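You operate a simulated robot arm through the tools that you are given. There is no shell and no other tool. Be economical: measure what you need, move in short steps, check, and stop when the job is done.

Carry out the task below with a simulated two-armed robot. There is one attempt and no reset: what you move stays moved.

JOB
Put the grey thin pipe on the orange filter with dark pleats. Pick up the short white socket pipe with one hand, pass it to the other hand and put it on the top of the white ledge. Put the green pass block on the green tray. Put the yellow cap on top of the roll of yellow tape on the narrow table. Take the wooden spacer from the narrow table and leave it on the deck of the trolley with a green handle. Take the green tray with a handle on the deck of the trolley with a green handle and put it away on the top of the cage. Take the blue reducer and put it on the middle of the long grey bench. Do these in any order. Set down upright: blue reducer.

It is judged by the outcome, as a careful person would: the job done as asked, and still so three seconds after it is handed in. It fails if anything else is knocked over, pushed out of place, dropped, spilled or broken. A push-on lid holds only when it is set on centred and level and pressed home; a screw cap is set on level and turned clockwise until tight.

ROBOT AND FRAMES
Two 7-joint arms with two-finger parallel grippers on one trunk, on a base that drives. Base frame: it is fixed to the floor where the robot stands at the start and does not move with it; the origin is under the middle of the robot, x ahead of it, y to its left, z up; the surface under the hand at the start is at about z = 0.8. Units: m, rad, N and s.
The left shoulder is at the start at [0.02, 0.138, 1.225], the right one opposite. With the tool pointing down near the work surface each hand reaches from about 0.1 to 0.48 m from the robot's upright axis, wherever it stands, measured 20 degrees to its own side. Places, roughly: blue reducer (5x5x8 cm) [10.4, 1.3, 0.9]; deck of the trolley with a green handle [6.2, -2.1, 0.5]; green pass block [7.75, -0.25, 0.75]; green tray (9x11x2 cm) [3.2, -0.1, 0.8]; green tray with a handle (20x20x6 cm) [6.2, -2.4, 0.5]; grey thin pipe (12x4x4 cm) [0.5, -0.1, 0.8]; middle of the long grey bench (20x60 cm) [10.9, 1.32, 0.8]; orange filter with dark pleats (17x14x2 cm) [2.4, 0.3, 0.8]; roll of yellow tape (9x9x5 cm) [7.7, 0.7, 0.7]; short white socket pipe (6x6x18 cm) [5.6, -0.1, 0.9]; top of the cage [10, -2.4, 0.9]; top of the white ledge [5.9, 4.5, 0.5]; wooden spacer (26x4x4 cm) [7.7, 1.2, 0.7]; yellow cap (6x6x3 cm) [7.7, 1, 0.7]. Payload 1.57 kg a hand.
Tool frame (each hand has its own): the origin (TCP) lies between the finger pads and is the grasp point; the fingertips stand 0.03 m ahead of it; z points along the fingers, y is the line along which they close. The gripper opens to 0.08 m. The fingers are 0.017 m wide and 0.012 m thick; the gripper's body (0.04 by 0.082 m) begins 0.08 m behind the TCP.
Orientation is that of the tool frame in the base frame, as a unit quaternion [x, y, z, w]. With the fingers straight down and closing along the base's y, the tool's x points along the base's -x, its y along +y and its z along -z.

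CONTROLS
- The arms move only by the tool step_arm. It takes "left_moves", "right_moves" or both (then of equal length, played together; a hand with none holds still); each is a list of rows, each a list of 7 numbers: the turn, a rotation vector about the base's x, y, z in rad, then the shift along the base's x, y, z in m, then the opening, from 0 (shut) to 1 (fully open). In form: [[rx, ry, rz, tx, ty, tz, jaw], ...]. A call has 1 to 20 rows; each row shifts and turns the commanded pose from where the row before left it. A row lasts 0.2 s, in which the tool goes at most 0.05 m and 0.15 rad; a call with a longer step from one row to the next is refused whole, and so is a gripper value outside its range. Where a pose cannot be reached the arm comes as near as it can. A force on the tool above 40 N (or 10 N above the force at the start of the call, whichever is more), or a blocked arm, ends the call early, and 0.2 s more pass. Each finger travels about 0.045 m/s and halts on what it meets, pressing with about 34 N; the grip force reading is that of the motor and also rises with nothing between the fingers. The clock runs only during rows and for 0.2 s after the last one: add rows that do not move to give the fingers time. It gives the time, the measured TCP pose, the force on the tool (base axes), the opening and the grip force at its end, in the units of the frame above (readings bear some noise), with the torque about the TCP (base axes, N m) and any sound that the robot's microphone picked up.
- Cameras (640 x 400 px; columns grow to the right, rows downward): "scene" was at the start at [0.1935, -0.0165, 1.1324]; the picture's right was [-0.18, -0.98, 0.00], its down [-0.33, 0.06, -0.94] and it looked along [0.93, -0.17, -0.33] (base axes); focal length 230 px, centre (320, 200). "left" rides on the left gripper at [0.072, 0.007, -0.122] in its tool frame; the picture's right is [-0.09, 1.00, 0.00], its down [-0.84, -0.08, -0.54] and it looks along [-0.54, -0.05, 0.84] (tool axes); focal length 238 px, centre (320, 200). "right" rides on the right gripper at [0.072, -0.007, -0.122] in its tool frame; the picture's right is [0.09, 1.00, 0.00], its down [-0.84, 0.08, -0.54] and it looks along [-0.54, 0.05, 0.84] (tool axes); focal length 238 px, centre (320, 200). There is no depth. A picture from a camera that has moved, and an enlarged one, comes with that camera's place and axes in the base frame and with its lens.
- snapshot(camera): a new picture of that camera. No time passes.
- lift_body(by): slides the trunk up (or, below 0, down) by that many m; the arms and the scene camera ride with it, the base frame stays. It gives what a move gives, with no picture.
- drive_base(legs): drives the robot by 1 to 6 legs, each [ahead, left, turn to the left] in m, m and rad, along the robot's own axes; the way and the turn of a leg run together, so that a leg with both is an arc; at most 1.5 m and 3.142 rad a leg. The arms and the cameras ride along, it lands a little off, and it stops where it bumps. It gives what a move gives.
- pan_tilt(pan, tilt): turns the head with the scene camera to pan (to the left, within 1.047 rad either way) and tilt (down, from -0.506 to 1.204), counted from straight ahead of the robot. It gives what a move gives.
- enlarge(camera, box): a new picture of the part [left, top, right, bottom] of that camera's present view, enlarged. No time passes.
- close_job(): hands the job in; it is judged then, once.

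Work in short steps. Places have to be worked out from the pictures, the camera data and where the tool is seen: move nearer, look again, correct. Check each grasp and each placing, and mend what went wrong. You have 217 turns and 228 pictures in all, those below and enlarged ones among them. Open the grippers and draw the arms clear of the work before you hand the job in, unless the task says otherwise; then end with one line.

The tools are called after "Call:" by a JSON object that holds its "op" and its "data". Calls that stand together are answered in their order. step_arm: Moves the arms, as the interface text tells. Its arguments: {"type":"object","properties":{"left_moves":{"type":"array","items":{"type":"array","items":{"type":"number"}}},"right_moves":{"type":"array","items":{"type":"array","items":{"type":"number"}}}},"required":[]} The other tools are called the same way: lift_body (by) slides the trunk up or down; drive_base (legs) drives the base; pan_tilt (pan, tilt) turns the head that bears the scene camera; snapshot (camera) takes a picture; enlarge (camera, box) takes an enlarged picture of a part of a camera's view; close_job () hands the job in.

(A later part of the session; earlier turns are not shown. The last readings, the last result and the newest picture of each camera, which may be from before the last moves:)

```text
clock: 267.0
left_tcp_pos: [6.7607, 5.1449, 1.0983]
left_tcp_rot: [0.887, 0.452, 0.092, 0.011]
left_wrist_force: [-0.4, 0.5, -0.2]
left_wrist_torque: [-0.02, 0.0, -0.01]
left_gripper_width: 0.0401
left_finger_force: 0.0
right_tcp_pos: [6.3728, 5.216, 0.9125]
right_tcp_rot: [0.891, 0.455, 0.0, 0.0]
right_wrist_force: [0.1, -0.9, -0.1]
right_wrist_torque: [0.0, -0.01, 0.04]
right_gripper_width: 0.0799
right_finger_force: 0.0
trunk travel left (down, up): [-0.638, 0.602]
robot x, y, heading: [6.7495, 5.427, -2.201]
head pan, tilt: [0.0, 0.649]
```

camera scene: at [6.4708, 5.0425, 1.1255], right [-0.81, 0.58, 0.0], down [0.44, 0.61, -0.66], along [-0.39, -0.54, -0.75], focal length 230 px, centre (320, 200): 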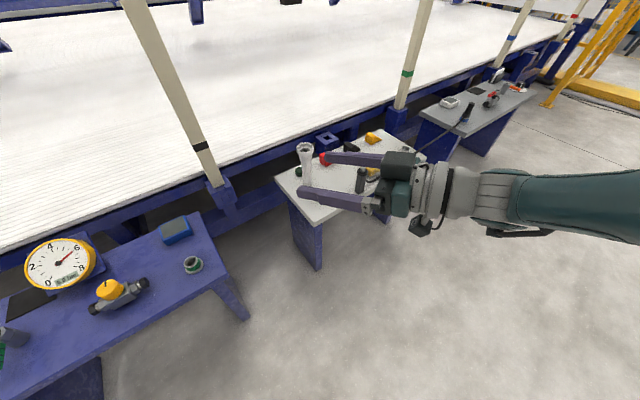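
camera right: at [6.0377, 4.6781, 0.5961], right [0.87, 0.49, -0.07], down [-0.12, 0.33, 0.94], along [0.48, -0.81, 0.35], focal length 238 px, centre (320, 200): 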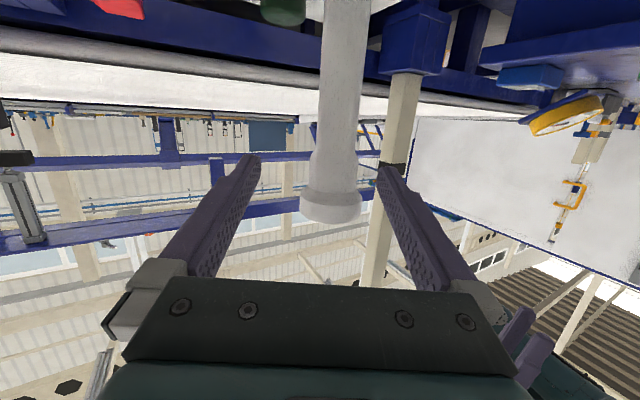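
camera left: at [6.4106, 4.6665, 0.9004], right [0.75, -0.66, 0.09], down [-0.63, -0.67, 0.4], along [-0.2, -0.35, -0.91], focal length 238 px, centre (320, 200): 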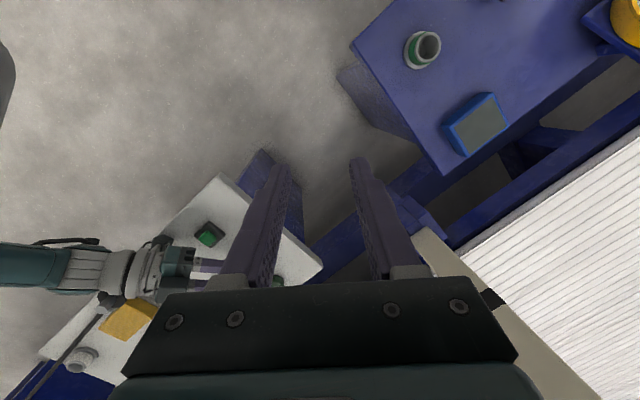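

Straighten the left hand too, then drive back around the fence to the narrow table area.

Call:
{"op": "step_arm", "data": {"left_moves": [[0, 0, 0, -0.018, -0.024, -0.01, 1], [0, 0, 0, -0.018, -0.024, -0.01, 1], [0, 0, 0, -0.018, -0.024, -0.01, 1], [-0.032, 0.088, 0, 0, 0, 0, 1], [-0.032, 0.088, 0, 0, 0, 0, 1], [0, 0, 0, 0, 0, 0, 1]]}}

Call:
{"op": "lift_body", "data": {"by": 0.15}}

Call:
{"op": "drive_base", "data": {"legs": [[0, 0, 2.2], [0, 0.37, 0], [1.5, 0, 0], [0.65, 0, 0], [0, 0, -1.571]]}}

Call:
{"op": "drive_base", "data": {"legs": [[1.5, 0, 0], [1.5, 0, 0]]}}

Call:
{"op": "pan_tilt", "data": {"pan": -0.4, "tilt": 0.3}}

Call:
{"op": "snapshot", "data": {"camera": "scene"}}

```text
clock: 268.4
left_tcp_pos: [6.7072, 5.0716, 1.0692]
left_tcp_rot: [0.891, 0.455, -0.001, -0.002]
left_wrist_force: [-1.0, -0.1, -0.1]
left_wrist_torque: [-0.04, 0.0, -0.02]
left_gripper_width: 0.08
left_finger_force: 0.1
right_tcp_pos: [6.3726, 5.217, 0.9139]
right_tcp_rot: [0.892, 0.453, 0.0, 0.001]
right_wrist_force: [-1.0, 0.6, -0.5]
right_wrist_torque: [0.01, 0.0, 0.02]
right_gripper_width: 0.0802
right_finger_force: 0.1
trunk travel left (down, up): [-0.638, 0.602]
robot x, y, heading: [6.7498, 5.4304, -2.202]
head pan, tilt: [0.0, 0.649]
```

```text
clock: 270.1
left_tcp_pos: [6.7077, 5.0705, 1.2182]
left_tcp_rot: [0.891, 0.454, 0.0, -0.001]
left_wrist_force: [1.0, -0.1, 0.3]
left_wrist_torque: [0.01, -0.01, 0.03]
left_gripper_width: 0.0801
left_finger_force: 0.1
right_tcp_pos: [6.372, 5.216, 1.0628]
right_tcp_rot: [0.891, 0.454, 0.0, 0.0]
right_wrist_force: [0.1, 0.1, 0.6]
right_wrist_torque: [0.0, 0.01, 0.02]
right_gripper_width: 0.0801
right_finger_force: 0.1
trunk travel left (down, up): [-0.788, 0.452]
robot x, y, heading: [6.7497, 5.4318, -2.195]
head pan, tilt: [0.0, 0.649]
```

```text
clock: 291.6
left_tcp_pos: [9.073, 5.287, 1.2177]
left_tcp_rot: [0.735, 0.679, 0.0, 0.0]
left_wrist_force: [0.9, 0.3, 0.3]
left_wrist_torque: [0.0, 0.02, -0.01]
left_gripper_width: 0.08
left_finger_force: 0.0
right_tcp_pos: [8.7118, 5.235, 1.062]
right_tcp_rot: [0.735, 0.678, 0.001, 0.0]
right_wrist_force: [-0.1, -0.6, 1.3]
right_wrist_torque: [0.0, -0.01, 0.02]
right_gripper_width: 0.0799
right_finger_force: 0.0
trunk travel left (down, up): [-0.788, 0.452]
robot x, y, heading: [8.9208, 5.6108, -1.643]
head pan, tilt: [0.0, 0.649]
```

```text
clock: 306.1
left_tcp_pos: [8.8434, 2.3072, 1.2185]
left_tcp_rot: [0.735, 0.678, -0.001, -0.001]
left_wrist_force: [0.5, -0.3, 0.3]
left_wrist_torque: [-0.01, -0.04, -0.04]
left_gripper_width: 0.0799
left_finger_force: 0.0
right_tcp_pos: [8.4801, 2.255, 1.0638]
right_tcp_rot: [0.735, 0.678, 0.0, 0.001]
right_wrist_force: [-0.6, -0.6, -0.4]
right_wrist_torque: [0.01, 0.02, 0.0]
right_gripper_width: 0.0798
right_finger_force: 0.0
trunk travel left (down, up): [-0.788, 0.452]
robot x, y, heading: [8.6917, 2.6338, -1.649]
head pan, tilt: [0.0, 0.649]
```

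```text
clock: 306.9
left_tcp_pos: [8.8422, 2.3068, 1.2203]
left_tcp_rot: [0.734, 0.679, -0.002, -0.001]
left_wrist_force: [-0.3, -0.6, -0.7]
left_wrist_torque: [0.01, -0.02, 0.01]
left_gripper_width: 0.08
left_finger_force: 0.0
right_tcp_pos: [8.4815, 2.2562, 1.063]
right_tcp_rot: [0.735, 0.679, 0.0, 0.0]
right_wrist_force: [0.0, -0.4, -0.3]
right_wrist_torque: [-0.01, -0.02, 0.03]
right_gripper_width: 0.0801
right_finger_force: 0.2
trunk travel left (down, up): [-0.788, 0.452]
robot x, y, heading: [8.6873, 2.6304, -1.648]
head pan, tilt: [-0.4, 0.3]
```

```text
125 pictures are left
camera scene: at [8.6418, 2.4521, 1.3239], right [-0.89, 0.46, 0.0], down [0.14, 0.26, -0.96], along [-0.44, -0.85, -0.3], focal length 230 px, centre (320, 200)
```

scene: 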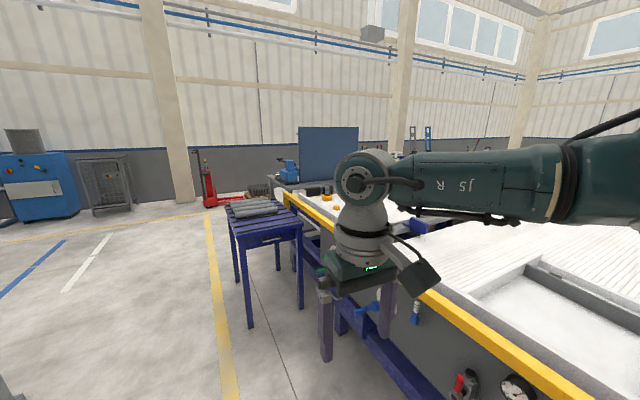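

Call:
{"op": "enlarge", "data": {"camera": "scene", "box": [210, 150, 370, 260]}}

```text
3.64 times, centred on (290, 205) of scene
camera zoom: at [8.6418, 2.4521, 1.3239], right [-0.89, 0.46, 0.0], down [0.14, 0.26, -0.96], along [-0.44, -0.85, -0.3], focal length 838 px, centre (429, 182)
```

zoom: 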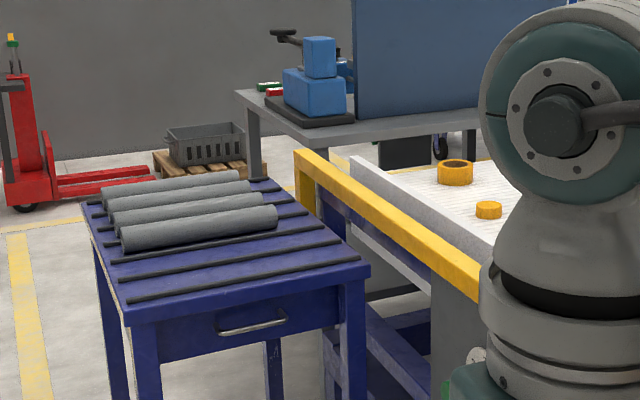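

The tape and cap lie on a white narrow table behind the yellow rail; the rod table stands in front. I need a bird's-eye view: raise the trunk and move closer.

Call:
{"op": "lift_body", "data": {"by": 0.4}}

Call:
{"op": "drive_base", "data": {"legs": [[0.0, 0.12, 0.077], [0.95, 0, 0], [0, 0, -0.8]]}}

Call:
{"op": "pan_tilt", "data": {"pan": 0.0, "tilt": 0.75}}

Call:
{"op": "snapshot", "data": {"camera": "scene"}}

```text
clock: 310.8
left_tcp_pos: [8.8427, 2.3073, 1.6186]
left_tcp_rot: [0.734, 0.679, -0.001, -0.001]
left_wrist_force: [0.5, -0.4, 0.3]
left_wrist_torque: [-0.04, 0.0, -0.02]
left_gripper_width: 0.08
left_finger_force: 0.1
right_tcp_pos: [8.4811, 2.2558, 1.4628]
right_tcp_rot: [0.735, 0.678, 0.0, 0.0]
right_wrist_force: [-0.6, 0.2, -0.6]
right_wrist_torque: [-0.04, -0.01, -0.01]
right_gripper_width: 0.0796
right_finger_force: 0.1
trunk travel left (down, up): [-1.188, 0.052]
robot x, y, heading: [8.6909, 2.6344, -1.651]
head pan, tilt: [-0.4, 0.3]
```

```text
clock: 318.7
left_tcp_pos: [8.7042, 1.3357, 1.6199]
left_tcp_rot: [0.928, 0.373, 0.0, 0.0]
left_wrist_force: [0.7, 0.9, 0.3]
left_wrist_torque: [0.02, -0.01, 0.01]
left_gripper_width: 0.0799
left_finger_force: 0.1
right_tcp_pos: [8.4006, 1.5372, 1.4624]
right_tcp_rot: [0.928, 0.372, 0.0, 0.0]
right_wrist_force: [-0.4, 0.3, -0.2]
right_wrist_torque: [0.01, 0.03, -0.01]
right_gripper_width: 0.0799
right_finger_force: 0.0
trunk travel left (down, up): [-1.188, 0.052]
robot x, y, heading: [8.8076, 1.6792, -2.378]
head pan, tilt: [-0.4, 0.3]
```

```text
clock: 319.6
left_tcp_pos: [8.7036, 1.3344, 1.6179]
left_tcp_rot: [0.928, 0.373, -0.001, -0.001]
left_wrist_force: [0.3, -0.2, -1.0]
left_wrist_torque: [-0.02, -0.01, -0.03]
left_gripper_width: 0.0799
left_finger_force: 0.2
right_tcp_pos: [8.4008, 1.539, 1.4625]
right_tcp_rot: [0.928, 0.372, 0.0, 0.0]
right_wrist_force: [1.2, -0.3, -0.1]
right_wrist_torque: [-0.01, 0.0, -0.01]
right_gripper_width: 0.0802
right_finger_force: 0.0
trunk travel left (down, up): [-1.188, 0.052]
robot x, y, heading: [8.8071, 1.6841, -2.38]
head pan, tilt: [0.0, 0.75]
```

```text
123 pictures are left
camera scene: at [8.6779, 1.5543, 1.6836], right [-0.69, 0.72, 0.0], down [0.49, 0.47, -0.73], along [-0.53, -0.51, -0.68], focal length 230 px, centre (320, 200)
```

scene: 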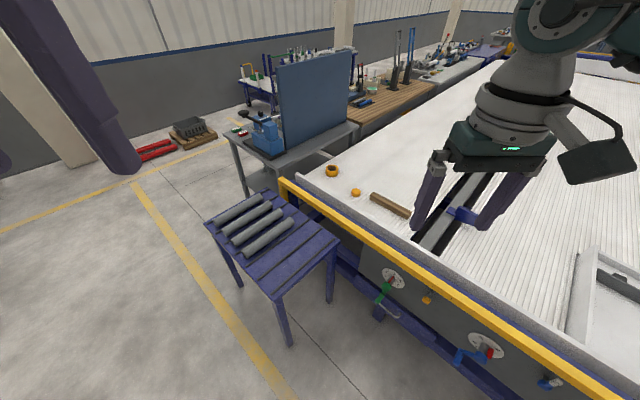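

The tape [7.65,0.68], cap [7.71,0.94] and spacer [7.66,1.16] are on the white bed. I face −x, align with them, and creep forward over the rod table position (my start pose showed the base can be among tables), watching for bumps.

Call:
{"op": "drive_base", "data": {"legs": [[0, 0, -0.762], [0, 0.8, 0], [0.15, 0, 0]]}}

Call:
{"op": "pan_tilt", "data": {"pan": 0.0, "tilt": 0.95}}

Call:
{"op": "snapshot", "data": {"camera": "scene"}}

```text
clock: 326.9
left_tcp_pos: [8.3296, 0.7068, 1.6179]
left_tcp_rot: [1.0, -0.008, 0.0, -0.001]
left_wrist_force: [-0.3, -0.5, -0.2]
left_wrist_torque: [-0.01, 0.0, 0.03]
left_gripper_width: 0.0798
left_finger_force: 0.1
right_tcp_pos: [8.2574, 1.0641, 1.4628]
right_tcp_rot: [1.0, -0.01, 0.0, 0.0]
right_wrist_force: [-0.8, -0.1, 0.6]
right_wrist_torque: [0.0, -0.04, 0.0]
right_gripper_width: 0.0799
right_finger_force: 0.1
trunk travel left (down, up): [-1.188, 0.052]
robot x, y, heading: [8.6482, 0.8761, 3.121]
head pan, tilt: [0.0, 0.75]
```

```text
clock: 327.6
left_tcp_pos: [8.3308, 0.7064, 1.619]
left_tcp_rot: [1.0, -0.009, 0.0, -0.002]
left_wrist_force: [0.1, 0.0, 0.7]
left_wrist_torque: [-0.01, -0.03, 0.0]
left_gripper_width: 0.0797
left_finger_force: 0.1
right_tcp_pos: [8.2575, 1.065, 1.4642]
right_tcp_rot: [1.0, -0.01, 0.0, 0.0]
right_wrist_force: [0.2, 0.1, -0.4]
right_wrist_torque: [0.01, 0.0, 0.02]
right_gripper_width: 0.08
right_finger_force: 0.0
trunk travel left (down, up): [-1.188, 0.052]
robot x, y, heading: [8.6463, 0.8799, 3.121]
head pan, tilt: [0.0, 0.949]
```

```text
122 pictures are left
camera scene: at [8.4773, 0.881, 1.6681], right [0.02, 1.0, 0.0], down [0.81, -0.02, -0.58], along [-0.58, 0.01, -0.81], focal length 230 px, centre (320, 200)
```

scene: 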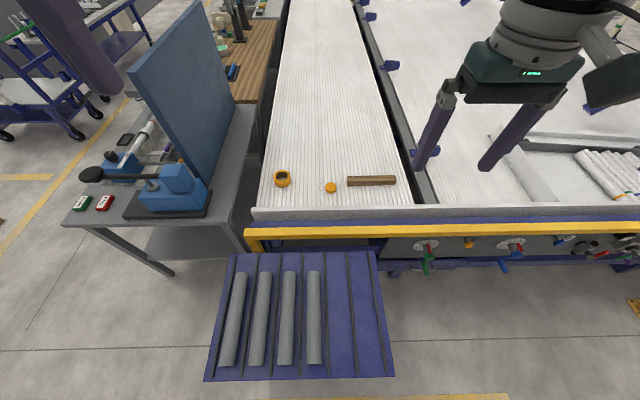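

No bump so far (base axis 0.16 m from the rod table edge). I creep further in 0.15 m and check.

Call:
{"op": "drive_base", "data": {"legs": [[0.15, 0, 0]]}}

Call:
{"op": "snapshot", "data": {"camera": "scene"}}

```text
clock: 329.0
left_tcp_pos: [8.1806, 0.7085, 1.6198]
left_tcp_rot: [1.0, -0.008, 0.0, -0.001]
left_wrist_force: [0.1, -0.4, -0.4]
left_wrist_torque: [0.0, -0.01, 0.0]
left_gripper_width: 0.0801
left_finger_force: 0.1
right_tcp_pos: [8.1072, 1.0661, 1.4625]
right_tcp_rot: [1.0, -0.008, 0.0, 0.001]
right_wrist_force: [0.1, 0.4, -0.5]
right_wrist_torque: [-0.02, 0.0, 0.0]
right_gripper_width: 0.08
right_finger_force: 0.1
trunk travel left (down, up): [-1.188, 0.052]
robot x, y, heading: [8.4973, 0.8822, 3.12]
head pan, tilt: [0.0, 0.949]
```

```text
121 pictures are left
camera scene: at [8.3273, 0.8836, 1.668], right [0.02, 1.0, 0.0], down [0.81, -0.01, -0.58], along [-0.58, 0.01, -0.81], focal length 230 px, centre (320, 200)
```

scene: 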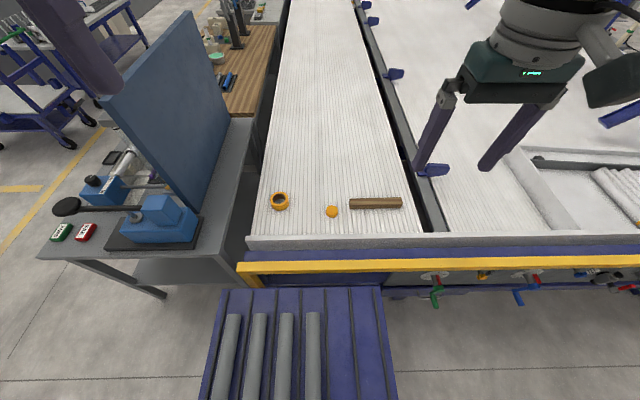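

No bump and the rods haven't moved. Continue ahead another 0.37 m.

Call:
{"op": "drive_base", "data": {"legs": [[0.2, 0, 0], [0.17, -0.02, 0.02]]}}

Call:
{"op": "snapshot", "data": {"camera": "scene"}}

```text
clock: 331.7
left_tcp_pos: [7.8132, 0.7278, 1.6193]
left_tcp_rot: [1.0, 0.001, 0.001, -0.001]
left_wrist_force: [-0.1, 0.5, -0.6]
left_wrist_torque: [0.01, 0.02, 0.01]
left_gripper_width: 0.0799
left_finger_force: 0.1
right_tcp_pos: [7.7333, 1.0845, 1.4629]
right_tcp_rot: [1.0, 0.0, 0.0, 0.0]
right_wrist_force: [-0.7, -0.3, 0.3]
right_wrist_torque: [0.02, -0.01, 0.01]
right_gripper_width: 0.0797
right_finger_force: 0.0
trunk travel left (down, up): [-1.188, 0.052]
robot x, y, heading: [8.1262, 0.9084, 3.142]
head pan, tilt: [0.0, 0.949]
```

```text
120 pictures are left
camera scene: at [7.9564, 0.9061, 1.668], right [0.0, 1.0, 0.0], down [0.81, 0.0, -0.58], along [-0.58, 0.0, -0.81], focal length 230 px, centre (320, 200)
```

scene: 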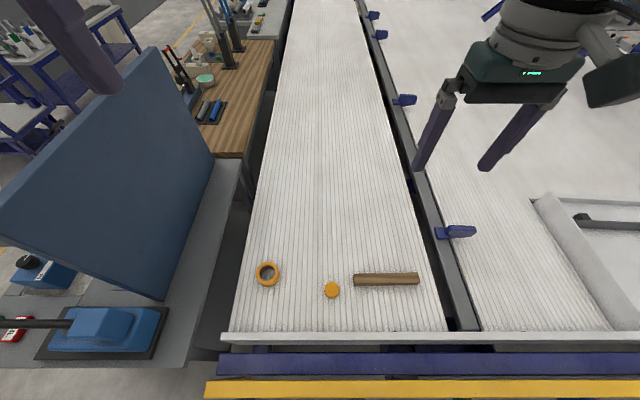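

I'm in reach position with nothing disturbed. Lower the trunk 0.4 m and look with hand cameras.

Call:
{"op": "lift_body", "data": {"by": -0.4}}

Call:
{"op": "snapshot", "data": {"camera": "scene"}}

Call:
{"op": "snapshot", "data": {"camera": "left"}}

Call:
{"op": "snapshot", "data": {"camera": "right"}}

```text
clock: 335.5
left_tcp_pos: [7.8143, 0.7283, 1.2192]
left_tcp_rot: [1.0, 0.001, 0.002, -0.001]
left_wrist_force: [-0.3, 0.4, -1.2]
left_wrist_torque: [0.02, -0.02, -0.01]
left_gripper_width: 0.0802
left_finger_force: 0.1
right_tcp_pos: [7.7331, 1.0854, 1.0628]
right_tcp_rot: [1.0, 0.0, 0.0, 0.0]
right_wrist_force: [0.8, 0.6, -1.2]
right_wrist_torque: [0.0, -0.02, -0.01]
right_gripper_width: 0.0799
right_finger_force: 0.1
trunk travel left (down, up): [-0.788, 0.452]
robot x, y, heading: [8.1277, 0.9035, 3.137]
head pan, tilt: [0.0, 0.949]
```

```text
119 pictures are left
camera scene: at [7.9563, 0.9061, 1.2681], right [0.0, 1.0, 0.0], down [0.81, 0.0, -0.58], along [-0.58, 0.0, -0.81], focal length 230 px, centre (320, 200)
```

scene: 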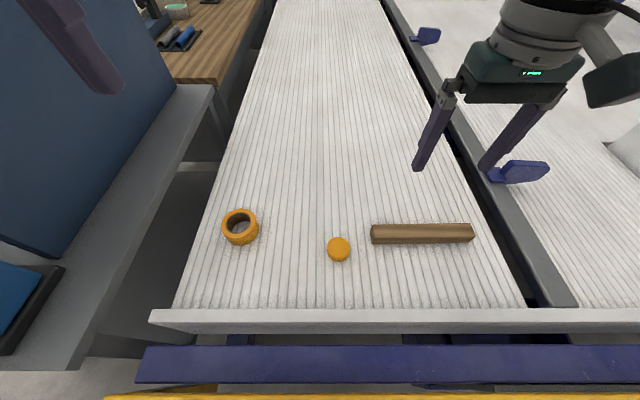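

```text
118 pictures are left
camera left: at [7.8844, 0.722, 1.3405], right [-0.09, -1.0, 0.0], down [-0.84, 0.07, 0.54], along [-0.54, 0.05, -0.84], focal length 238 px, centre (320, 200)
```

left: 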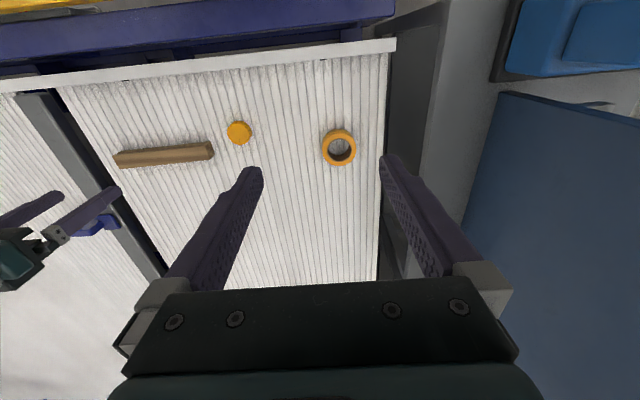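

```text
117 pictures are left
camera right: at [7.8056, 1.0914, 1.1844], right [0.09, -1.0, 0.0], down [-0.84, -0.08, 0.54], along [-0.54, -0.05, -0.84], focal length 238 px, centre (320, 200)
```

right: 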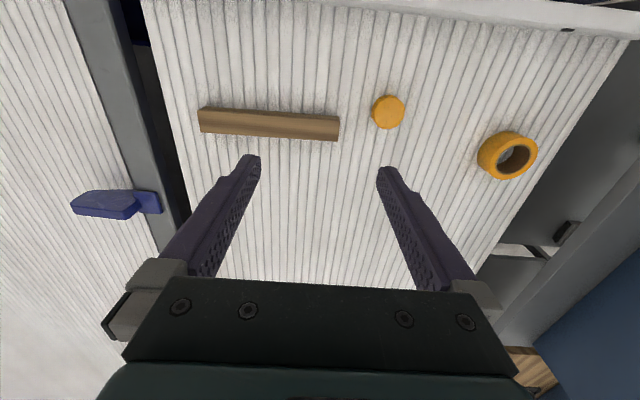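

Triangulation gives cap top z≈0.69 at [7.704, 0.955], tape top z≈0.71 at [7.645, 0.685], spacer at [7.666, 1.18] along y. I raise the right hand, bring the left hand over the cap, and lower the trunk.

Call:
{"op": "step_arm", "data": {"right_moves": [[0, 0, 0, 0.01, 0.02, 0.03, 1], [0, 0, 0, 0.01, 0.02, 0.03, 1], [0, 0, 0, 0.01, 0.02, 0.0, 1], [0, 0, 0, 0.01, 0.02, 0.0, 1], [0, 0, 0, 0.0, 0.02, 0.0, 1], [0, 0, 0, 0, 0, 0, 1]], "left_moves": [[0, 0, 0, -0.022, 0.04, -0.02, 1], [0, 0, 0, -0.022, 0.04, -0.02, 1], [0, 0, 0, -0.022, 0.04, -0.02, 1], [0, 0, 0, -0.022, 0.04, -0.02, 1], [0, 0, 0, -0.022, 0.04, -0.02, 1], [0, 0, 0, 0, 0.027, 0, 1]]}}

Call:
{"op": "lift_body", "data": {"by": -0.25}}

Call:
{"op": "snapshot", "data": {"camera": "left"}}

Call:
{"op": "snapshot", "data": {"camera": "scene"}}

```text
clock: 336.9
left_tcp_pos: [7.7175, 0.9386, 1.1193]
left_tcp_rot: [1.0, 0.0, 0.0, -0.001]
left_wrist_force: [-0.7, 0.1, -0.4]
left_wrist_torque: [0.0, -0.01, 0.01]
left_gripper_width: 0.0799
left_finger_force: 0.0
left hand out of reach, approached as far as the arm can: row 5, 6
right_tcp_pos: [7.7738, 1.1846, 1.1211]
right_tcp_rot: [1.0, 0.0, 0.0, 0.0]
right_wrist_force: [-1.1, 0.0, -0.8]
right_wrist_torque: [0.01, 0.02, 0.01]
right_gripper_width: 0.0799
right_finger_force: 0.0
trunk travel left (down, up): [-0.788, 0.452]
robot x, y, heading: [8.1291, 0.904, 3.14]
head pan, tilt: [0.0, 0.949]
```

```text
clock: 339.5
left_tcp_pos: [7.7182, 0.9384, 0.8692]
left_tcp_rot: [1.0, 0.001, 0.001, -0.001]
left_wrist_force: [-0.3, -0.3, 0.6]
left_wrist_torque: [-0.02, -0.02, 0.01]
left_gripper_width: 0.08
left_finger_force: 0.2
right_tcp_pos: [7.7736, 1.1843, 0.8716]
right_tcp_rot: [1.0, 0.0, -0.001, 0.0]
right_wrist_force: [0.2, 0.4, -0.7]
right_wrist_torque: [-0.02, 0.0, -0.01]
right_gripper_width: 0.0801
right_finger_force: 0.1
trunk travel left (down, up): [-0.538, 0.702]
robot x, y, heading: [8.1287, 0.9083, 3.14]
head pan, tilt: [0.0, 0.949]
```

```text
116 pictures are left
camera left: at [7.7895, 0.9315, 0.9917], right [-0.09, -1.0, 0.0], down [-0.84, 0.08, 0.54], along [-0.54, 0.05, -0.84], focal length 238 px, centre (320, 200)
```

left: 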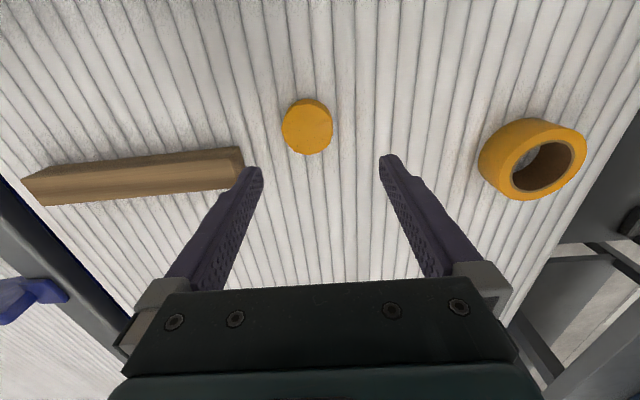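

```text
115 pictures are left
camera scene: at [7.9563, 0.9061, 1.0181], right [0.0, 1.0, 0.0], down [0.81, 0.0, -0.58], along [-0.58, 0.0, -0.81], focal length 230 px, centre (320, 200)
```

scene: 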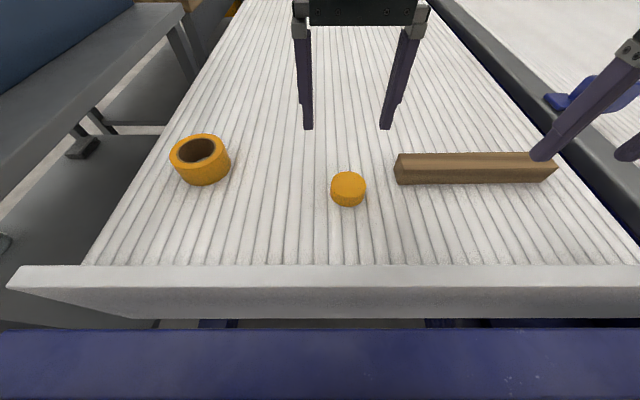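

With closer views: bed z≈0.70, cap top ≈0.73 at [7.722, 0.952], tape top ≈0.75 at [7.66, 0.697]. I position over the cap and descend partway.

Call:
{"op": "step_arm", "data": {"left_moves": [[0, 0, 0, 0.004, 0.014, -0.03, 1], [0, 0, 0, 0, 0, -0.03, 1], [0, 0, 0, 0, 0, -0.03, 1], [0, 0, 0, 0, 0, 0, 1]]}}

Call:
{"op": "snapshot", "data": {"camera": "left"}}

Call:
{"op": "snapshot", "data": {"camera": "scene"}}

```text
clock: 340.5
left_tcp_pos: [7.7275, 0.9261, 0.798]
left_tcp_rot: [1.0, 0.01, -0.008, 0.003]
left_wrist_force: [0.4, 0.1, 0.3]
left_wrist_torque: [-0.01, -0.03, 0.0]
left_gripper_width: 0.0799
left_finger_force: 0.1
left hand out of reach, approached as far as the arm can: row 1, 2, 3
right_tcp_pos: [7.7737, 1.185, 0.8712]
right_tcp_rot: [1.0, -0.001, 0.0, 0.0]
right_wrist_force: [0.1, -0.4, 0.4]
right_wrist_torque: [0.02, 0.05, 0.0]
right_gripper_width: 0.0799
right_finger_force: 0.1
trunk travel left (down, up): [-0.538, 0.702]
robot x, y, heading: [8.1304, 0.9073, 3.143]
head pan, tilt: [0.0, 0.949]
```

```text
114 pictures are left
camera left: at [7.8006, 0.9222, 0.9192], right [-0.07, -1.0, 0.01], down [-0.83, 0.06, 0.55], along [-0.55, 0.03, -0.83], focal length 238 px, centre (320, 200)
```

left: 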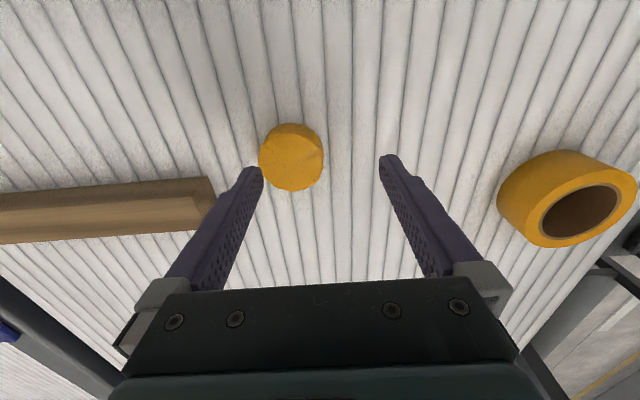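

```text
113 pictures are left
camera scene: at [7.9664, 0.9039, 1.0074], right [-0.03, 1.0, 0.0], down [0.89, 0.03, -0.45], along [-0.45, -0.02, -0.89], focal length 230 px, centre (320, 200)
```

scene: 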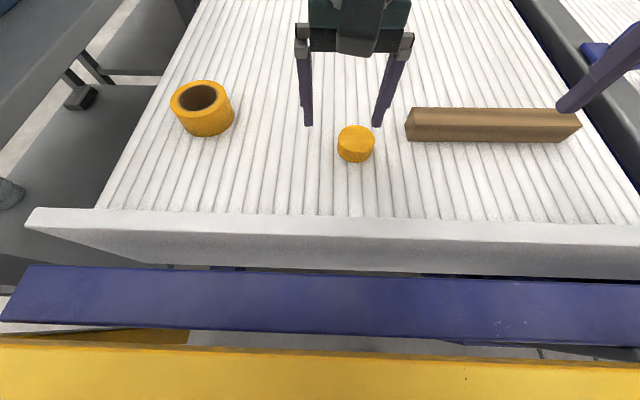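

Cross-body reach is limiting. I raise a bit and shift the base so the cap sits on my left side.

Call:
{"op": "lift_body", "data": {"by": 0.06}}

Call:
{"op": "drive_base", "data": {"legs": [[0.03, -0.165, 0]]}}

Call:
{"op": "step_arm", "data": {"left_moves": [[0, 0, 0, 0.0, -0.035, 0.0, 1], [0, 0, 0, 0, -0.035, 0.0, 1], [0, 0, 0, 0.01, -0.035, 0.0, 1], [0, 0, 0, 0.01, -0.03, 0, 1], [0, 0, 0, 0, 0, 0, 1]]}}

Call:
{"op": "snapshot", "data": {"camera": "left"}}

```text
clock: 341.5
left_tcp_pos: [7.7291, 0.9268, 0.8578]
left_tcp_rot: [1.0, 0.01, -0.006, 0.003]
left_wrist_force: [0.0, -0.1, 0.1]
left_wrist_torque: [0.02, 0.03, 0.0]
left_gripper_width: 0.0799
left_finger_force: 0.1
right_tcp_pos: [7.7745, 1.1846, 0.9324]
right_tcp_rot: [1.0, -0.001, -0.001, 0.0]
right_wrist_force: [0.6, 0.0, 0.9]
right_wrist_torque: [0.0, 0.02, 0.02]
right_gripper_width: 0.08
right_finger_force: 0.0
trunk travel left (down, up): [-0.598, 0.642]
robot x, y, heading: [8.1293, 0.9068, 3.14]
head pan, tilt: [0.0, 0.949]
```

```text
clock: 342.9
left_tcp_pos: [7.6988, 1.0936, 0.8567]
left_tcp_rot: [1.0, 0.01, -0.007, 0.001]
left_wrist_force: [0.5, 0.9, 0.3]
left_wrist_torque: [-0.06, 0.01, 0.01]
left_gripper_width: 0.0799
left_finger_force: 0.1
right_tcp_pos: [7.7428, 1.349, 0.9313]
right_tcp_rot: [1.0, 0.001, 0.001, 0.0]
right_wrist_force: [0.5, -0.6, -0.3]
right_wrist_torque: [-0.03, 0.04, 0.02]
right_gripper_width: 0.08
right_finger_force: 0.1
trunk travel left (down, up): [-0.598, 0.642]
robot x, y, heading: [8.0977, 1.0704, -3.142]
head pan, tilt: [0.0, 0.949]
```

```text
clock: 344.1
left_tcp_pos: [7.7198, 0.9581, 0.8582]
left_tcp_rot: [1.0, 0.01, -0.007, 0.002]
left_wrist_force: [0.7, -0.4, -0.6]
left_wrist_torque: [-0.02, -0.02, 0.0]
left_gripper_width: 0.0801
left_finger_force: 0.2
right_tcp_pos: [7.7423, 1.3493, 0.9313]
right_tcp_rot: [1.0, 0.001, 0.0, 0.0]
right_wrist_force: [-0.1, 0.0, 0.1]
right_wrist_torque: [-0.02, -0.02, 0.01]
right_gripper_width: 0.0801
right_finger_force: 0.2
trunk travel left (down, up): [-0.598, 0.642]
robot x, y, heading: [8.0924, 1.071, -3.143]
head pan, tilt: [0.0, 0.949]
```

```text
112 pictures are left
camera left: at [7.7931, 0.9534, 0.9784], right [-0.07, -1.0, 0.01], down [-0.83, 0.06, 0.55], along [-0.55, 0.04, -0.83], focal length 238 px, centre (320, 200)
```

left: 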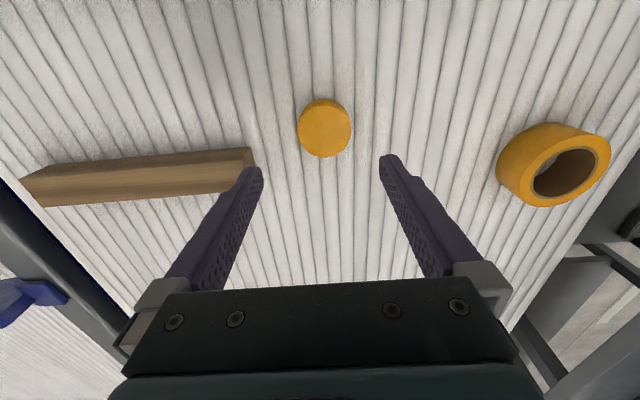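

Cap confirmed at [7.720, 0.955]. Descend to it.

Call:
{"op": "step_arm", "data": {"left_moves": [[0, 0, 0, 0.0, -0.003, -0.03, 1], [0, 0, 0, 0, 0, -0.03, 1], [0, 0, 0, 0, 0, -0.03, 1], [0, 0, 0, 0, 0, -0.02, 1], [0, 0, 0, 0, 0, 0, 1]]}}

Call:
{"op": "snapshot", "data": {"camera": "left"}}

Call:
{"op": "snapshot", "data": {"camera": "scene"}}

```text
clock: 345.3
left_tcp_pos: [7.7188, 0.9543, 0.7465]
left_tcp_rot: [1.0, 0.01, -0.007, 0.002]
left_wrist_force: [-0.3, 0.4, 0.3]
left_wrist_torque: [-0.02, -0.01, -0.01]
left_gripper_width: 0.08
left_finger_force: 0.0
right_tcp_pos: [7.7419, 1.3496, 0.9294]
right_tcp_rot: [1.0, 0.002, 0.0, 0.001]
right_wrist_force: [-1.2, -0.3, -0.2]
right_wrist_torque: [0.0, -0.03, 0.0]
right_gripper_width: 0.0799
right_finger_force: 0.1
trunk travel left (down, up): [-0.598, 0.642]
robot x, y, heading: [8.0987, 1.0707, -3.139]
head pan, tilt: [0.0, 0.949]
```

```text
111 pictures are left
camera left: at [7.7916, 0.9504, 0.8681], right [-0.07, -1.0, 0.0], down [-0.83, 0.06, 0.55], along [-0.55, 0.04, -0.83], focal length 238 px, centre (320, 200)
```

left: 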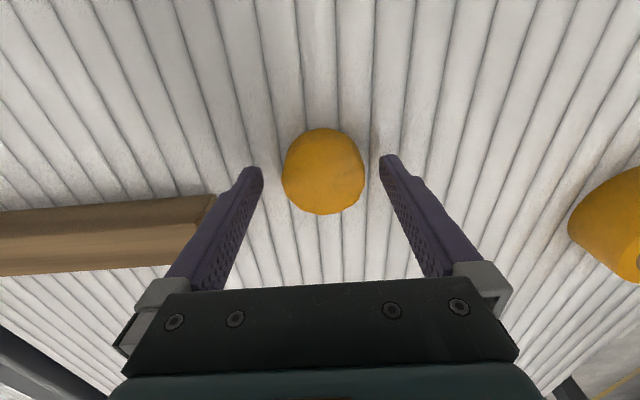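

```text
110 pictures are left
camera scene: at [7.9262, 1.0712, 1.078], right [0.0, 1.0, 0.0], down [0.81, 0.0, -0.58], along [-0.58, 0.0, -0.81], focal length 230 px, centre (320, 200)
```

scene: 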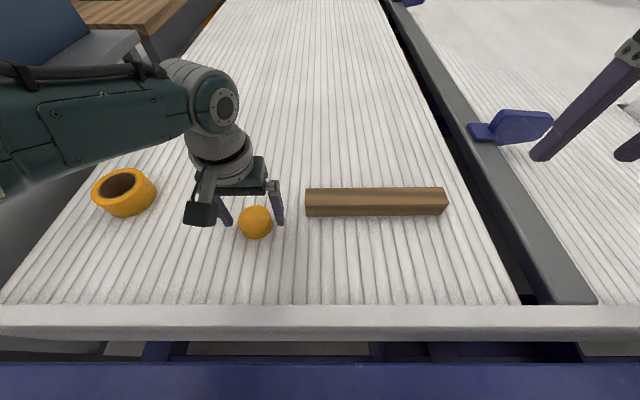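

Now lower in small steps until just above the bed.

Call:
{"op": "step_arm", "data": {"left_moves": [[0, 0, 0, 0.0, 0, -0.008, 1], [0, 0, 0, 0, 0, -0.006, 1], [0, 0, 0, 0, 0, 0, 1]]}}

Call:
{"op": "enlarge", "data": {"camera": "scene", "box": [180, 140, 320, 250]}}

```text
clock: 346.1
left_tcp_pos: [7.7177, 0.9557, 0.7323]
left_tcp_rot: [1.0, 0.01, -0.007, 0.001]
left_wrist_force: [0.3, -0.6, 0.4]
left_wrist_torque: [0.01, 0.0, -0.01]
left_gripper_width: 0.0801
left_finger_force: 0.0
right_tcp_pos: [7.7426, 1.3488, 0.9309]
right_tcp_rot: [1.0, 0.002, 0.0, 0.0]
right_wrist_force: [0.2, 0.0, -0.5]
right_wrist_torque: [0.02, -0.02, 0.03]
right_gripper_width: 0.0799
right_finger_force: 0.0
trunk travel left (down, up): [-0.598, 0.642]
robot x, y, heading: [8.0958, 1.0712, -3.141]
head pan, tilt: [0.0, 0.949]
```

```text
3.64 times, centred on (250, 195) of scene
camera zoom: at [7.9262, 1.0712, 1.078], right [0.0, 1.0, 0.0], down [0.81, 0.0, -0.58], along [-0.58, 0.0, -0.81], focal length 838 px, centre (574, 218)
```

zoom: 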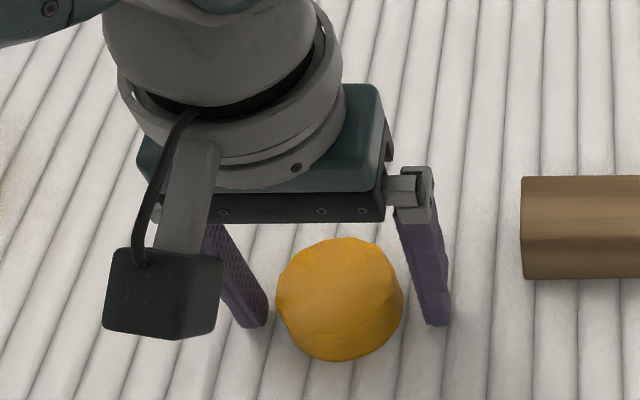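

Cap spans z 0.70–0.73, tips right at its base. Raise 4 mm, shift −5 mm in x, and close.

Call:
{"op": "step_arm", "data": {"left_moves": [[0, 0, 0, -0.005, -0.001, 0.004, 1], [0, 0, 0, 0, 0, 0, 0.7], [0, 0, 0, 0, 0, 0, 0.5], [0, 0, 0, 0, 0, 0, 0.3], [0, 0, 0, 0, 0, 0, 0.2], [0, 0, 0, 0, 0, 0, 0.2]]}}

Call:
{"op": "step_arm", "data": {"left_moves": [[0, 0, 0, 0, 0, 0.02, 0.2], [0, 0, 0, 0, 0, 0.03, 0.2], [0, 0, 0, 0, 0, 0.04, 0.2], [0, 0, 0, 0, 0, 0, 0.2]]}}

Call:
{"op": "snapshot", "data": {"camera": "left"}}

```text
clock: 347.5
left_tcp_pos: [7.7135, 0.9556, 0.7388]
left_tcp_rot: [1.0, 0.009, -0.007, 0.001]
left_wrist_force: [0.2, 0.3, 0.7]
left_wrist_torque: [0.0, 0.0, 0.01]
left_gripper_width: 0.0586
left_finger_force: 33.6
right_tcp_pos: [7.7416, 1.3494, 0.9304]
right_tcp_rot: [1.0, 0.002, 0.0, 0.001]
right_wrist_force: [-0.1, 0.8, 0.2]
right_wrist_torque: [0.02, -0.01, -0.03]
right_gripper_width: 0.0801
right_finger_force: 0.1
trunk travel left (down, up): [-0.598, 0.642]
robot x, y, heading: [8.0979, 1.0708, -3.14]
head pan, tilt: [0.0, 0.949]
```

```text
clock: 348.5
left_tcp_pos: [7.7123, 0.9551, 0.8276]
left_tcp_rot: [1.0, 0.009, -0.006, 0.003]
left_wrist_force: [0.7, -0.2, -1.1]
left_wrist_torque: [0.0, 0.01, 0.01]
left_gripper_width: 0.0589
left_finger_force: 33.4
right_tcp_pos: [7.7427, 1.3489, 0.9321]
right_tcp_rot: [1.0, 0.002, 0.0, 0.0]
right_wrist_force: [-0.7, 0.2, 0.7]
right_wrist_torque: [0.04, -0.03, -0.01]
right_gripper_width: 0.0798
right_finger_force: 0.1
trunk travel left (down, up): [-0.598, 0.642]
robot x, y, heading: [8.0974, 1.0708, -3.132]
head pan, tilt: [0.0, 0.949]
```

```text
108 pictures are left
camera left: at [7.786, 0.9502, 0.9485], right [-0.07, -1.0, 0.01], down [-0.83, 0.06, 0.55], along [-0.55, 0.04, -0.83], focal length 238 px, centre (320, 200)
```

left: 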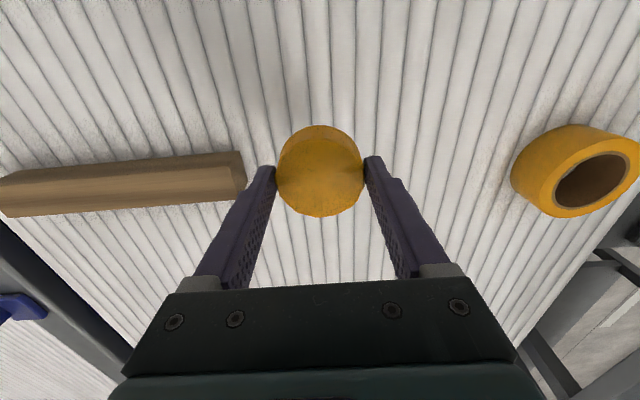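

Cap is held. Before shifting toward the tape, I check where my left elbow is relative to the blue panel.

Call:
{"op": "pan_tilt", "data": {"pan": 0.8, "tilt": 0.6}}

Call:
{"op": "snapshot", "data": {"camera": "scene"}}

```text
clock: 349.7
left_tcp_pos: [7.7134, 0.955, 0.8275]
left_tcp_rot: [1.0, 0.009, -0.007, 0.002]
left_wrist_force: [-0.3, -0.6, -0.7]
left_wrist_torque: [-0.01, 0.0, -0.01]
left_gripper_width: 0.0588
left_finger_force: 34.2
right_tcp_pos: [7.7427, 1.35, 0.9315]
right_tcp_rot: [1.0, 0.001, 0.0, 0.0]
right_wrist_force: [0.1, 0.6, -0.8]
right_wrist_torque: [0.0, -0.04, 0.03]
right_gripper_width: 0.08
right_finger_force: 0.1
trunk travel left (down, up): [-0.598, 0.642]
robot x, y, heading: [8.0985, 1.0719, -3.138]
head pan, tilt: [0.799, 0.6]
```

```text
107 pictures are left
camera scene: at [7.9374, 1.008, 1.1064], right [-0.72, 0.7, 0.0], down [0.39, 0.41, -0.82], along [-0.57, -0.59, -0.57], focal length 230 px, centre (320, 200)
```

scene: 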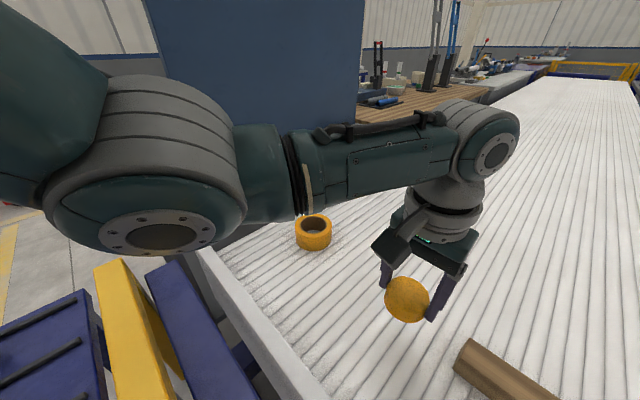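

The elbow is near x≈7.9, east of the panel, so shifting is safe. I drive left 0.258 and ahead 0.055 to bring the cap over the tape.

Call:
{"op": "drive_base", "data": {"legs": [[0.055, 0.258, 0]]}}

Call:
{"op": "pan_tilt", "data": {"pan": 0.3, "tilt": 0.9}}

Call:
{"op": "snapshot", "data": {"camera": "scene"}}

Call:
{"op": "snapshot", "data": {"camera": "left"}}

```text
clock: 351.5
left_tcp_pos: [7.6609, 0.6963, 0.827]
left_tcp_rot: [1.0, 0.013, -0.007, 0.002]
left_wrist_force: [-0.2, -0.5, 0.2]
left_wrist_torque: [0.01, 0.0, 0.03]
left_gripper_width: 0.0583
left_finger_force: 34.3
right_tcp_pos: [7.6875, 1.0895, 0.9321]
right_tcp_rot: [1.0, 0.004, 0.0, 0.0]
right_wrist_force: [-0.4, 0.1, 0.0]
right_wrist_torque: [-0.03, 0.01, 0.02]
right_gripper_width: 0.0798
right_finger_force: 0.0
trunk travel left (down, up): [-0.598, 0.642]
robot x, y, heading: [8.0407, 0.8147, -3.134]
head pan, tilt: [0.799, 0.6]
```

```text
clock: 352.5
left_tcp_pos: [7.66, 0.6973, 0.8266]
left_tcp_rot: [1.0, 0.013, -0.005, 0.002]
left_wrist_force: [0.1, -0.6, -0.6]
left_wrist_torque: [0.04, -0.02, 0.01]
left_gripper_width: 0.0583
left_finger_force: 33.9
right_tcp_pos: [7.6864, 1.0914, 0.931]
right_tcp_rot: [1.0, 0.005, 0.0, 0.0]
right_wrist_force: [0.1, 0.6, -0.2]
right_wrist_torque: [0.0, 0.0, 0.02]
right_gripper_width: 0.0801
right_finger_force: 0.0
trunk travel left (down, up): [-0.598, 0.642]
robot x, y, heading: [8.0455, 0.8113, -3.132]
head pan, tilt: [0.3, 0.901]
```

```text
106 pictures are left
camera scene: at [7.8732, 0.7918, 1.0817], right [-0.31, 0.95, 0.0], down [0.75, 0.24, -0.62], along [-0.59, -0.19, -0.78], focal length 230 px, centre (320, 200)
```

scene: 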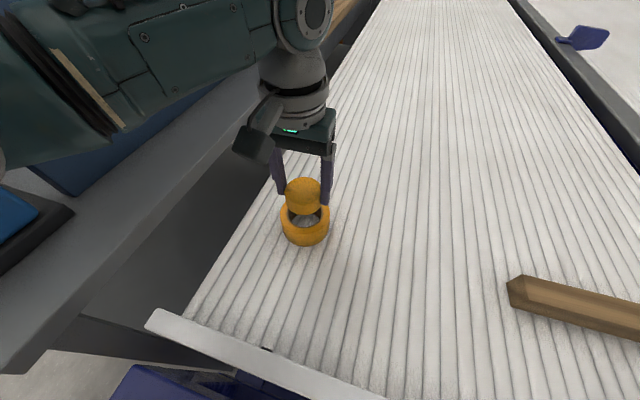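

```text
105 pictures are left
camera left: at [7.733, 0.6925, 0.9482], right [-0.07, -1.0, 0.0], down [-0.83, 0.06, 0.55], along [-0.55, 0.03, -0.83], focal length 238 px, centre (320, 200)
```

left: 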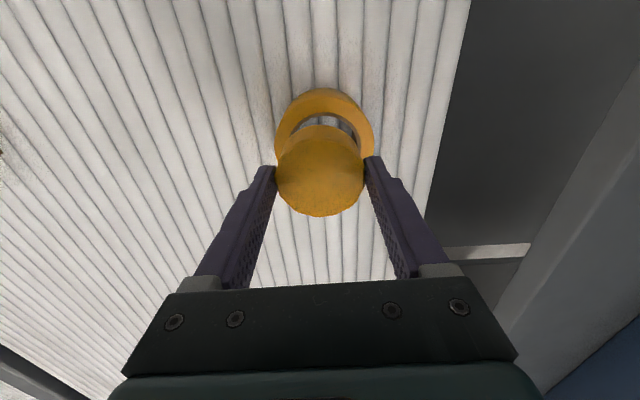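

Cap is over the tape. Enlarge both views for fine alignment.

Call:
{"op": "enlarge", "data": {"camera": "scene", "box": [240, 150, 370, 260]}}

Call:
{"op": "enlarge", "data": {"camera": "left", "box": [240, 70, 400, 230]}}

```text
3.64 times, centred on (305, 205) of scene
camera zoom: at [7.8732, 0.7918, 1.0817], right [-0.31, 0.95, 0.0], down [0.75, 0.24, -0.62], along [-0.59, -0.19, -0.78], focal length 838 px, centre (374, 182)
```

zoom: 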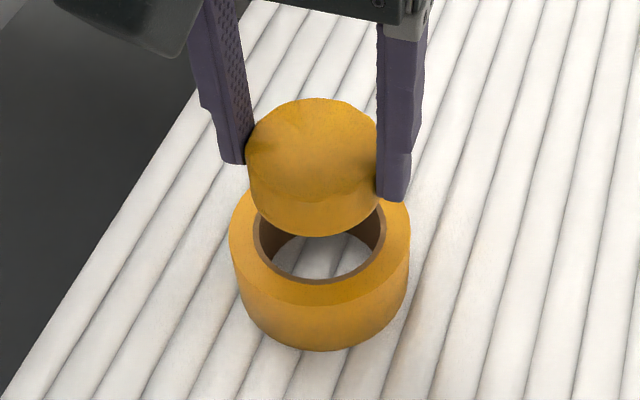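

```text
2.50 times, centred on (320, 150) of left
camera zoom: at [7.733, 0.6925, 0.9482], right [-0.07, -1.0, 0.0], down [-0.83, 0.06, 0.55], along [-0.55, 0.03, -0.83], focal length 596 px, centre (320, 325)
```

zoom: 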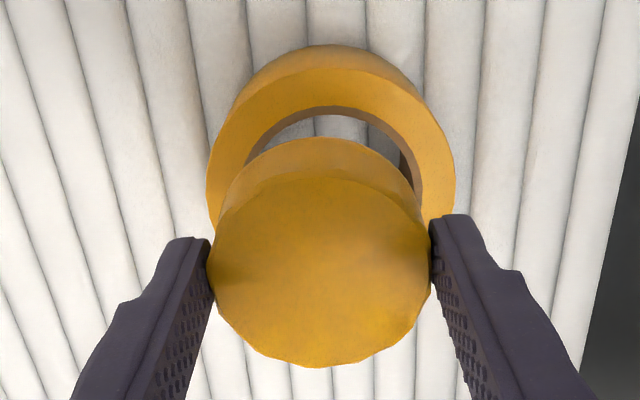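

The hole (≈6.3 cm) looks slightly wider than the cap (5.9 cm), so a centred cap could drop inside; I'll rest it on the rim with the cap centre ~1.9 cm off in +x, where it's well supported. Move and descend to just above.

Call:
{"op": "step_arm", "data": {"left_moves": [[0, 0, 0, 0.014, -0.004, 0, 0.2], [0, 0, 0, 0, 0, -0.02, 0.2], [0, 0, 0, 0, 0, -0.015, 0.2], [0, 0, 0, 0, 0, 0, 0.2]]}}

Call:
{"op": "enlarge", "data": {"camera": "scene", "box": [240, 150, 370, 260]}}

Call:
{"op": "enlarge", "data": {"camera": "left", "box": [240, 70, 400, 230]}}

```text
clock: 353.5
left_tcp_pos: [7.6739, 0.6933, 0.7924]
left_tcp_rot: [1.0, 0.013, -0.006, 0.001]
left_wrist_force: [0.1, -0.1, 0.1]
left_wrist_torque: [0.0, 0.0, -0.04]
left_gripper_width: 0.0585
left_finger_force: 33.5
right_tcp_pos: [7.6874, 1.0897, 0.9317]
right_tcp_rot: [1.0, 0.004, 0.0, 0.001]
right_wrist_force: [0.0, -0.2, 0.2]
right_wrist_torque: [0.01, 0.03, 0.0]
right_gripper_width: 0.0799
right_finger_force: 0.1
trunk travel left (down, up): [-0.598, 0.642]
robot x, y, heading: [8.0453, 0.8156, -3.134]
head pan, tilt: [0.3, 0.901]
```

```text
3.64 times, centred on (305, 205) of scene
camera zoom: at [7.8732, 0.7919, 1.0816], right [-0.3, 0.95, 0.0], down [0.75, 0.24, -0.62], along [-0.59, -0.19, -0.78], focal length 838 px, centre (374, 182)
```

zoom: 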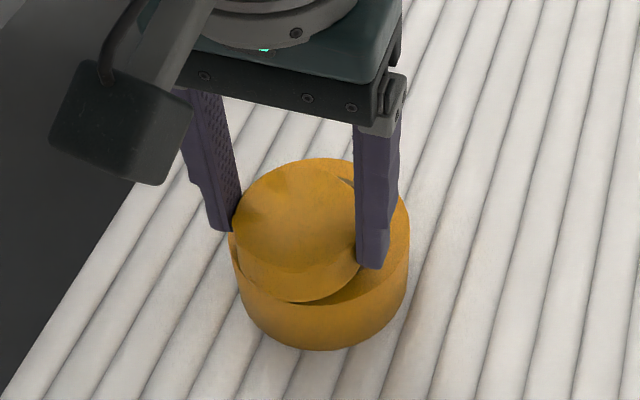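

```text
2.50 times, centred on (320, 150) of left
camera zoom: at [7.7467, 0.6881, 0.9139], right [-0.07, -1.0, 0.01], down [-0.83, 0.06, 0.55], along [-0.55, 0.03, -0.83], focal length 596 px, centre (320, 325)
```

zoom: 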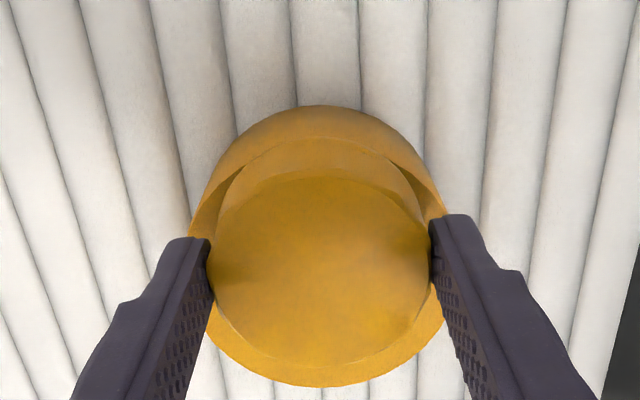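

Well placed on the rim. Shift +2 mm in y and lower in 2–3 mm steps to contact.

Call:
{"op": "step_arm", "data": {"left_moves": [[0, 0, 0, 0, 0.002, -0.003, 0.2], [0, 0, 0, 0, 0, -0.003, 0.2], [0, 0, 0, 0, 0, 0, 0.2]]}}

Call:
{"op": "step_arm", "data": {"left_moves": [[0, 0, 0, 0, 0, -0.003, 0.2], [0, 0, 0, 0, 0, 0, 0.2]]}}

Call:
{"op": "step_arm", "data": {"left_moves": [[0, 0, 0, 0, 0, -0.003, 0.2], [0, 0, 0, 0, 0, 0, 0.2]]}}

```text
clock: 354.3
left_tcp_pos: [7.6733, 0.6943, 0.7866]
left_tcp_rot: [1.0, 0.014, -0.006, 0.003]
left_wrist_force: [0.3, -0.3, -1.1]
left_wrist_torque: [0.03, -0.01, 0.0]
left_gripper_width: 0.0588
left_finger_force: 34.4
right_tcp_pos: [7.6873, 1.0896, 0.9308]
right_tcp_rot: [1.0, 0.004, -0.001, 0.0]
right_wrist_force: [-0.3, 0.4, 0.1]
right_wrist_torque: [0.0, -0.01, -0.02]
right_gripper_width: 0.08
right_finger_force: 0.1
trunk travel left (down, up): [-0.598, 0.642]
robot x, y, heading: [8.0418, 0.8188, -3.13]
head pan, tilt: [0.3, 0.901]
```

```text
clock: 354.9
left_tcp_pos: [7.6737, 0.6944, 0.7834]
left_tcp_rot: [1.0, 0.014, -0.007, 0.001]
left_wrist_force: [-0.1, -0.5, -0.1]
left_wrist_torque: [0.01, 0.02, -0.03]
left_gripper_width: 0.0584
left_finger_force: 34.3
right_tcp_pos: [7.6864, 1.0907, 0.9327]
right_tcp_rot: [1.0, 0.005, 0.0, 0.0]
right_wrist_force: [0.2, 0.2, 0.3]
right_wrist_torque: [0.02, -0.02, -0.05]
right_gripper_width: 0.0802
right_finger_force: 0.0
trunk travel left (down, up): [-0.598, 0.642]
robot x, y, heading: [8.0443, 0.8162, -3.132]
head pan, tilt: [0.3, 0.901]
```

```text
clock: 355.5
left_tcp_pos: [7.6725, 0.6938, 0.7817]
left_tcp_rot: [1.0, 0.013, -0.008, 0.001]
left_wrist_force: [5.1, -0.5, 25.6]
left_wrist_torque: [0.08, -0.25, 0.07]
left_gripper_width: 0.0585
left_finger_force: 34.2
right_tcp_pos: [7.6859, 1.0908, 0.9317]
right_tcp_rot: [1.0, 0.005, 0.0, 0.001]
right_wrist_force: [-0.8, -0.3, 0.9]
right_wrist_torque: [0.01, -0.01, -0.02]
right_gripper_width: 0.0796
right_finger_force: 0.1
trunk travel left (down, up): [-0.598, 0.642]
robot x, y, heading: [8.0482, 0.8176, -3.129]
head pan, tilt: [0.3, 0.901]
```

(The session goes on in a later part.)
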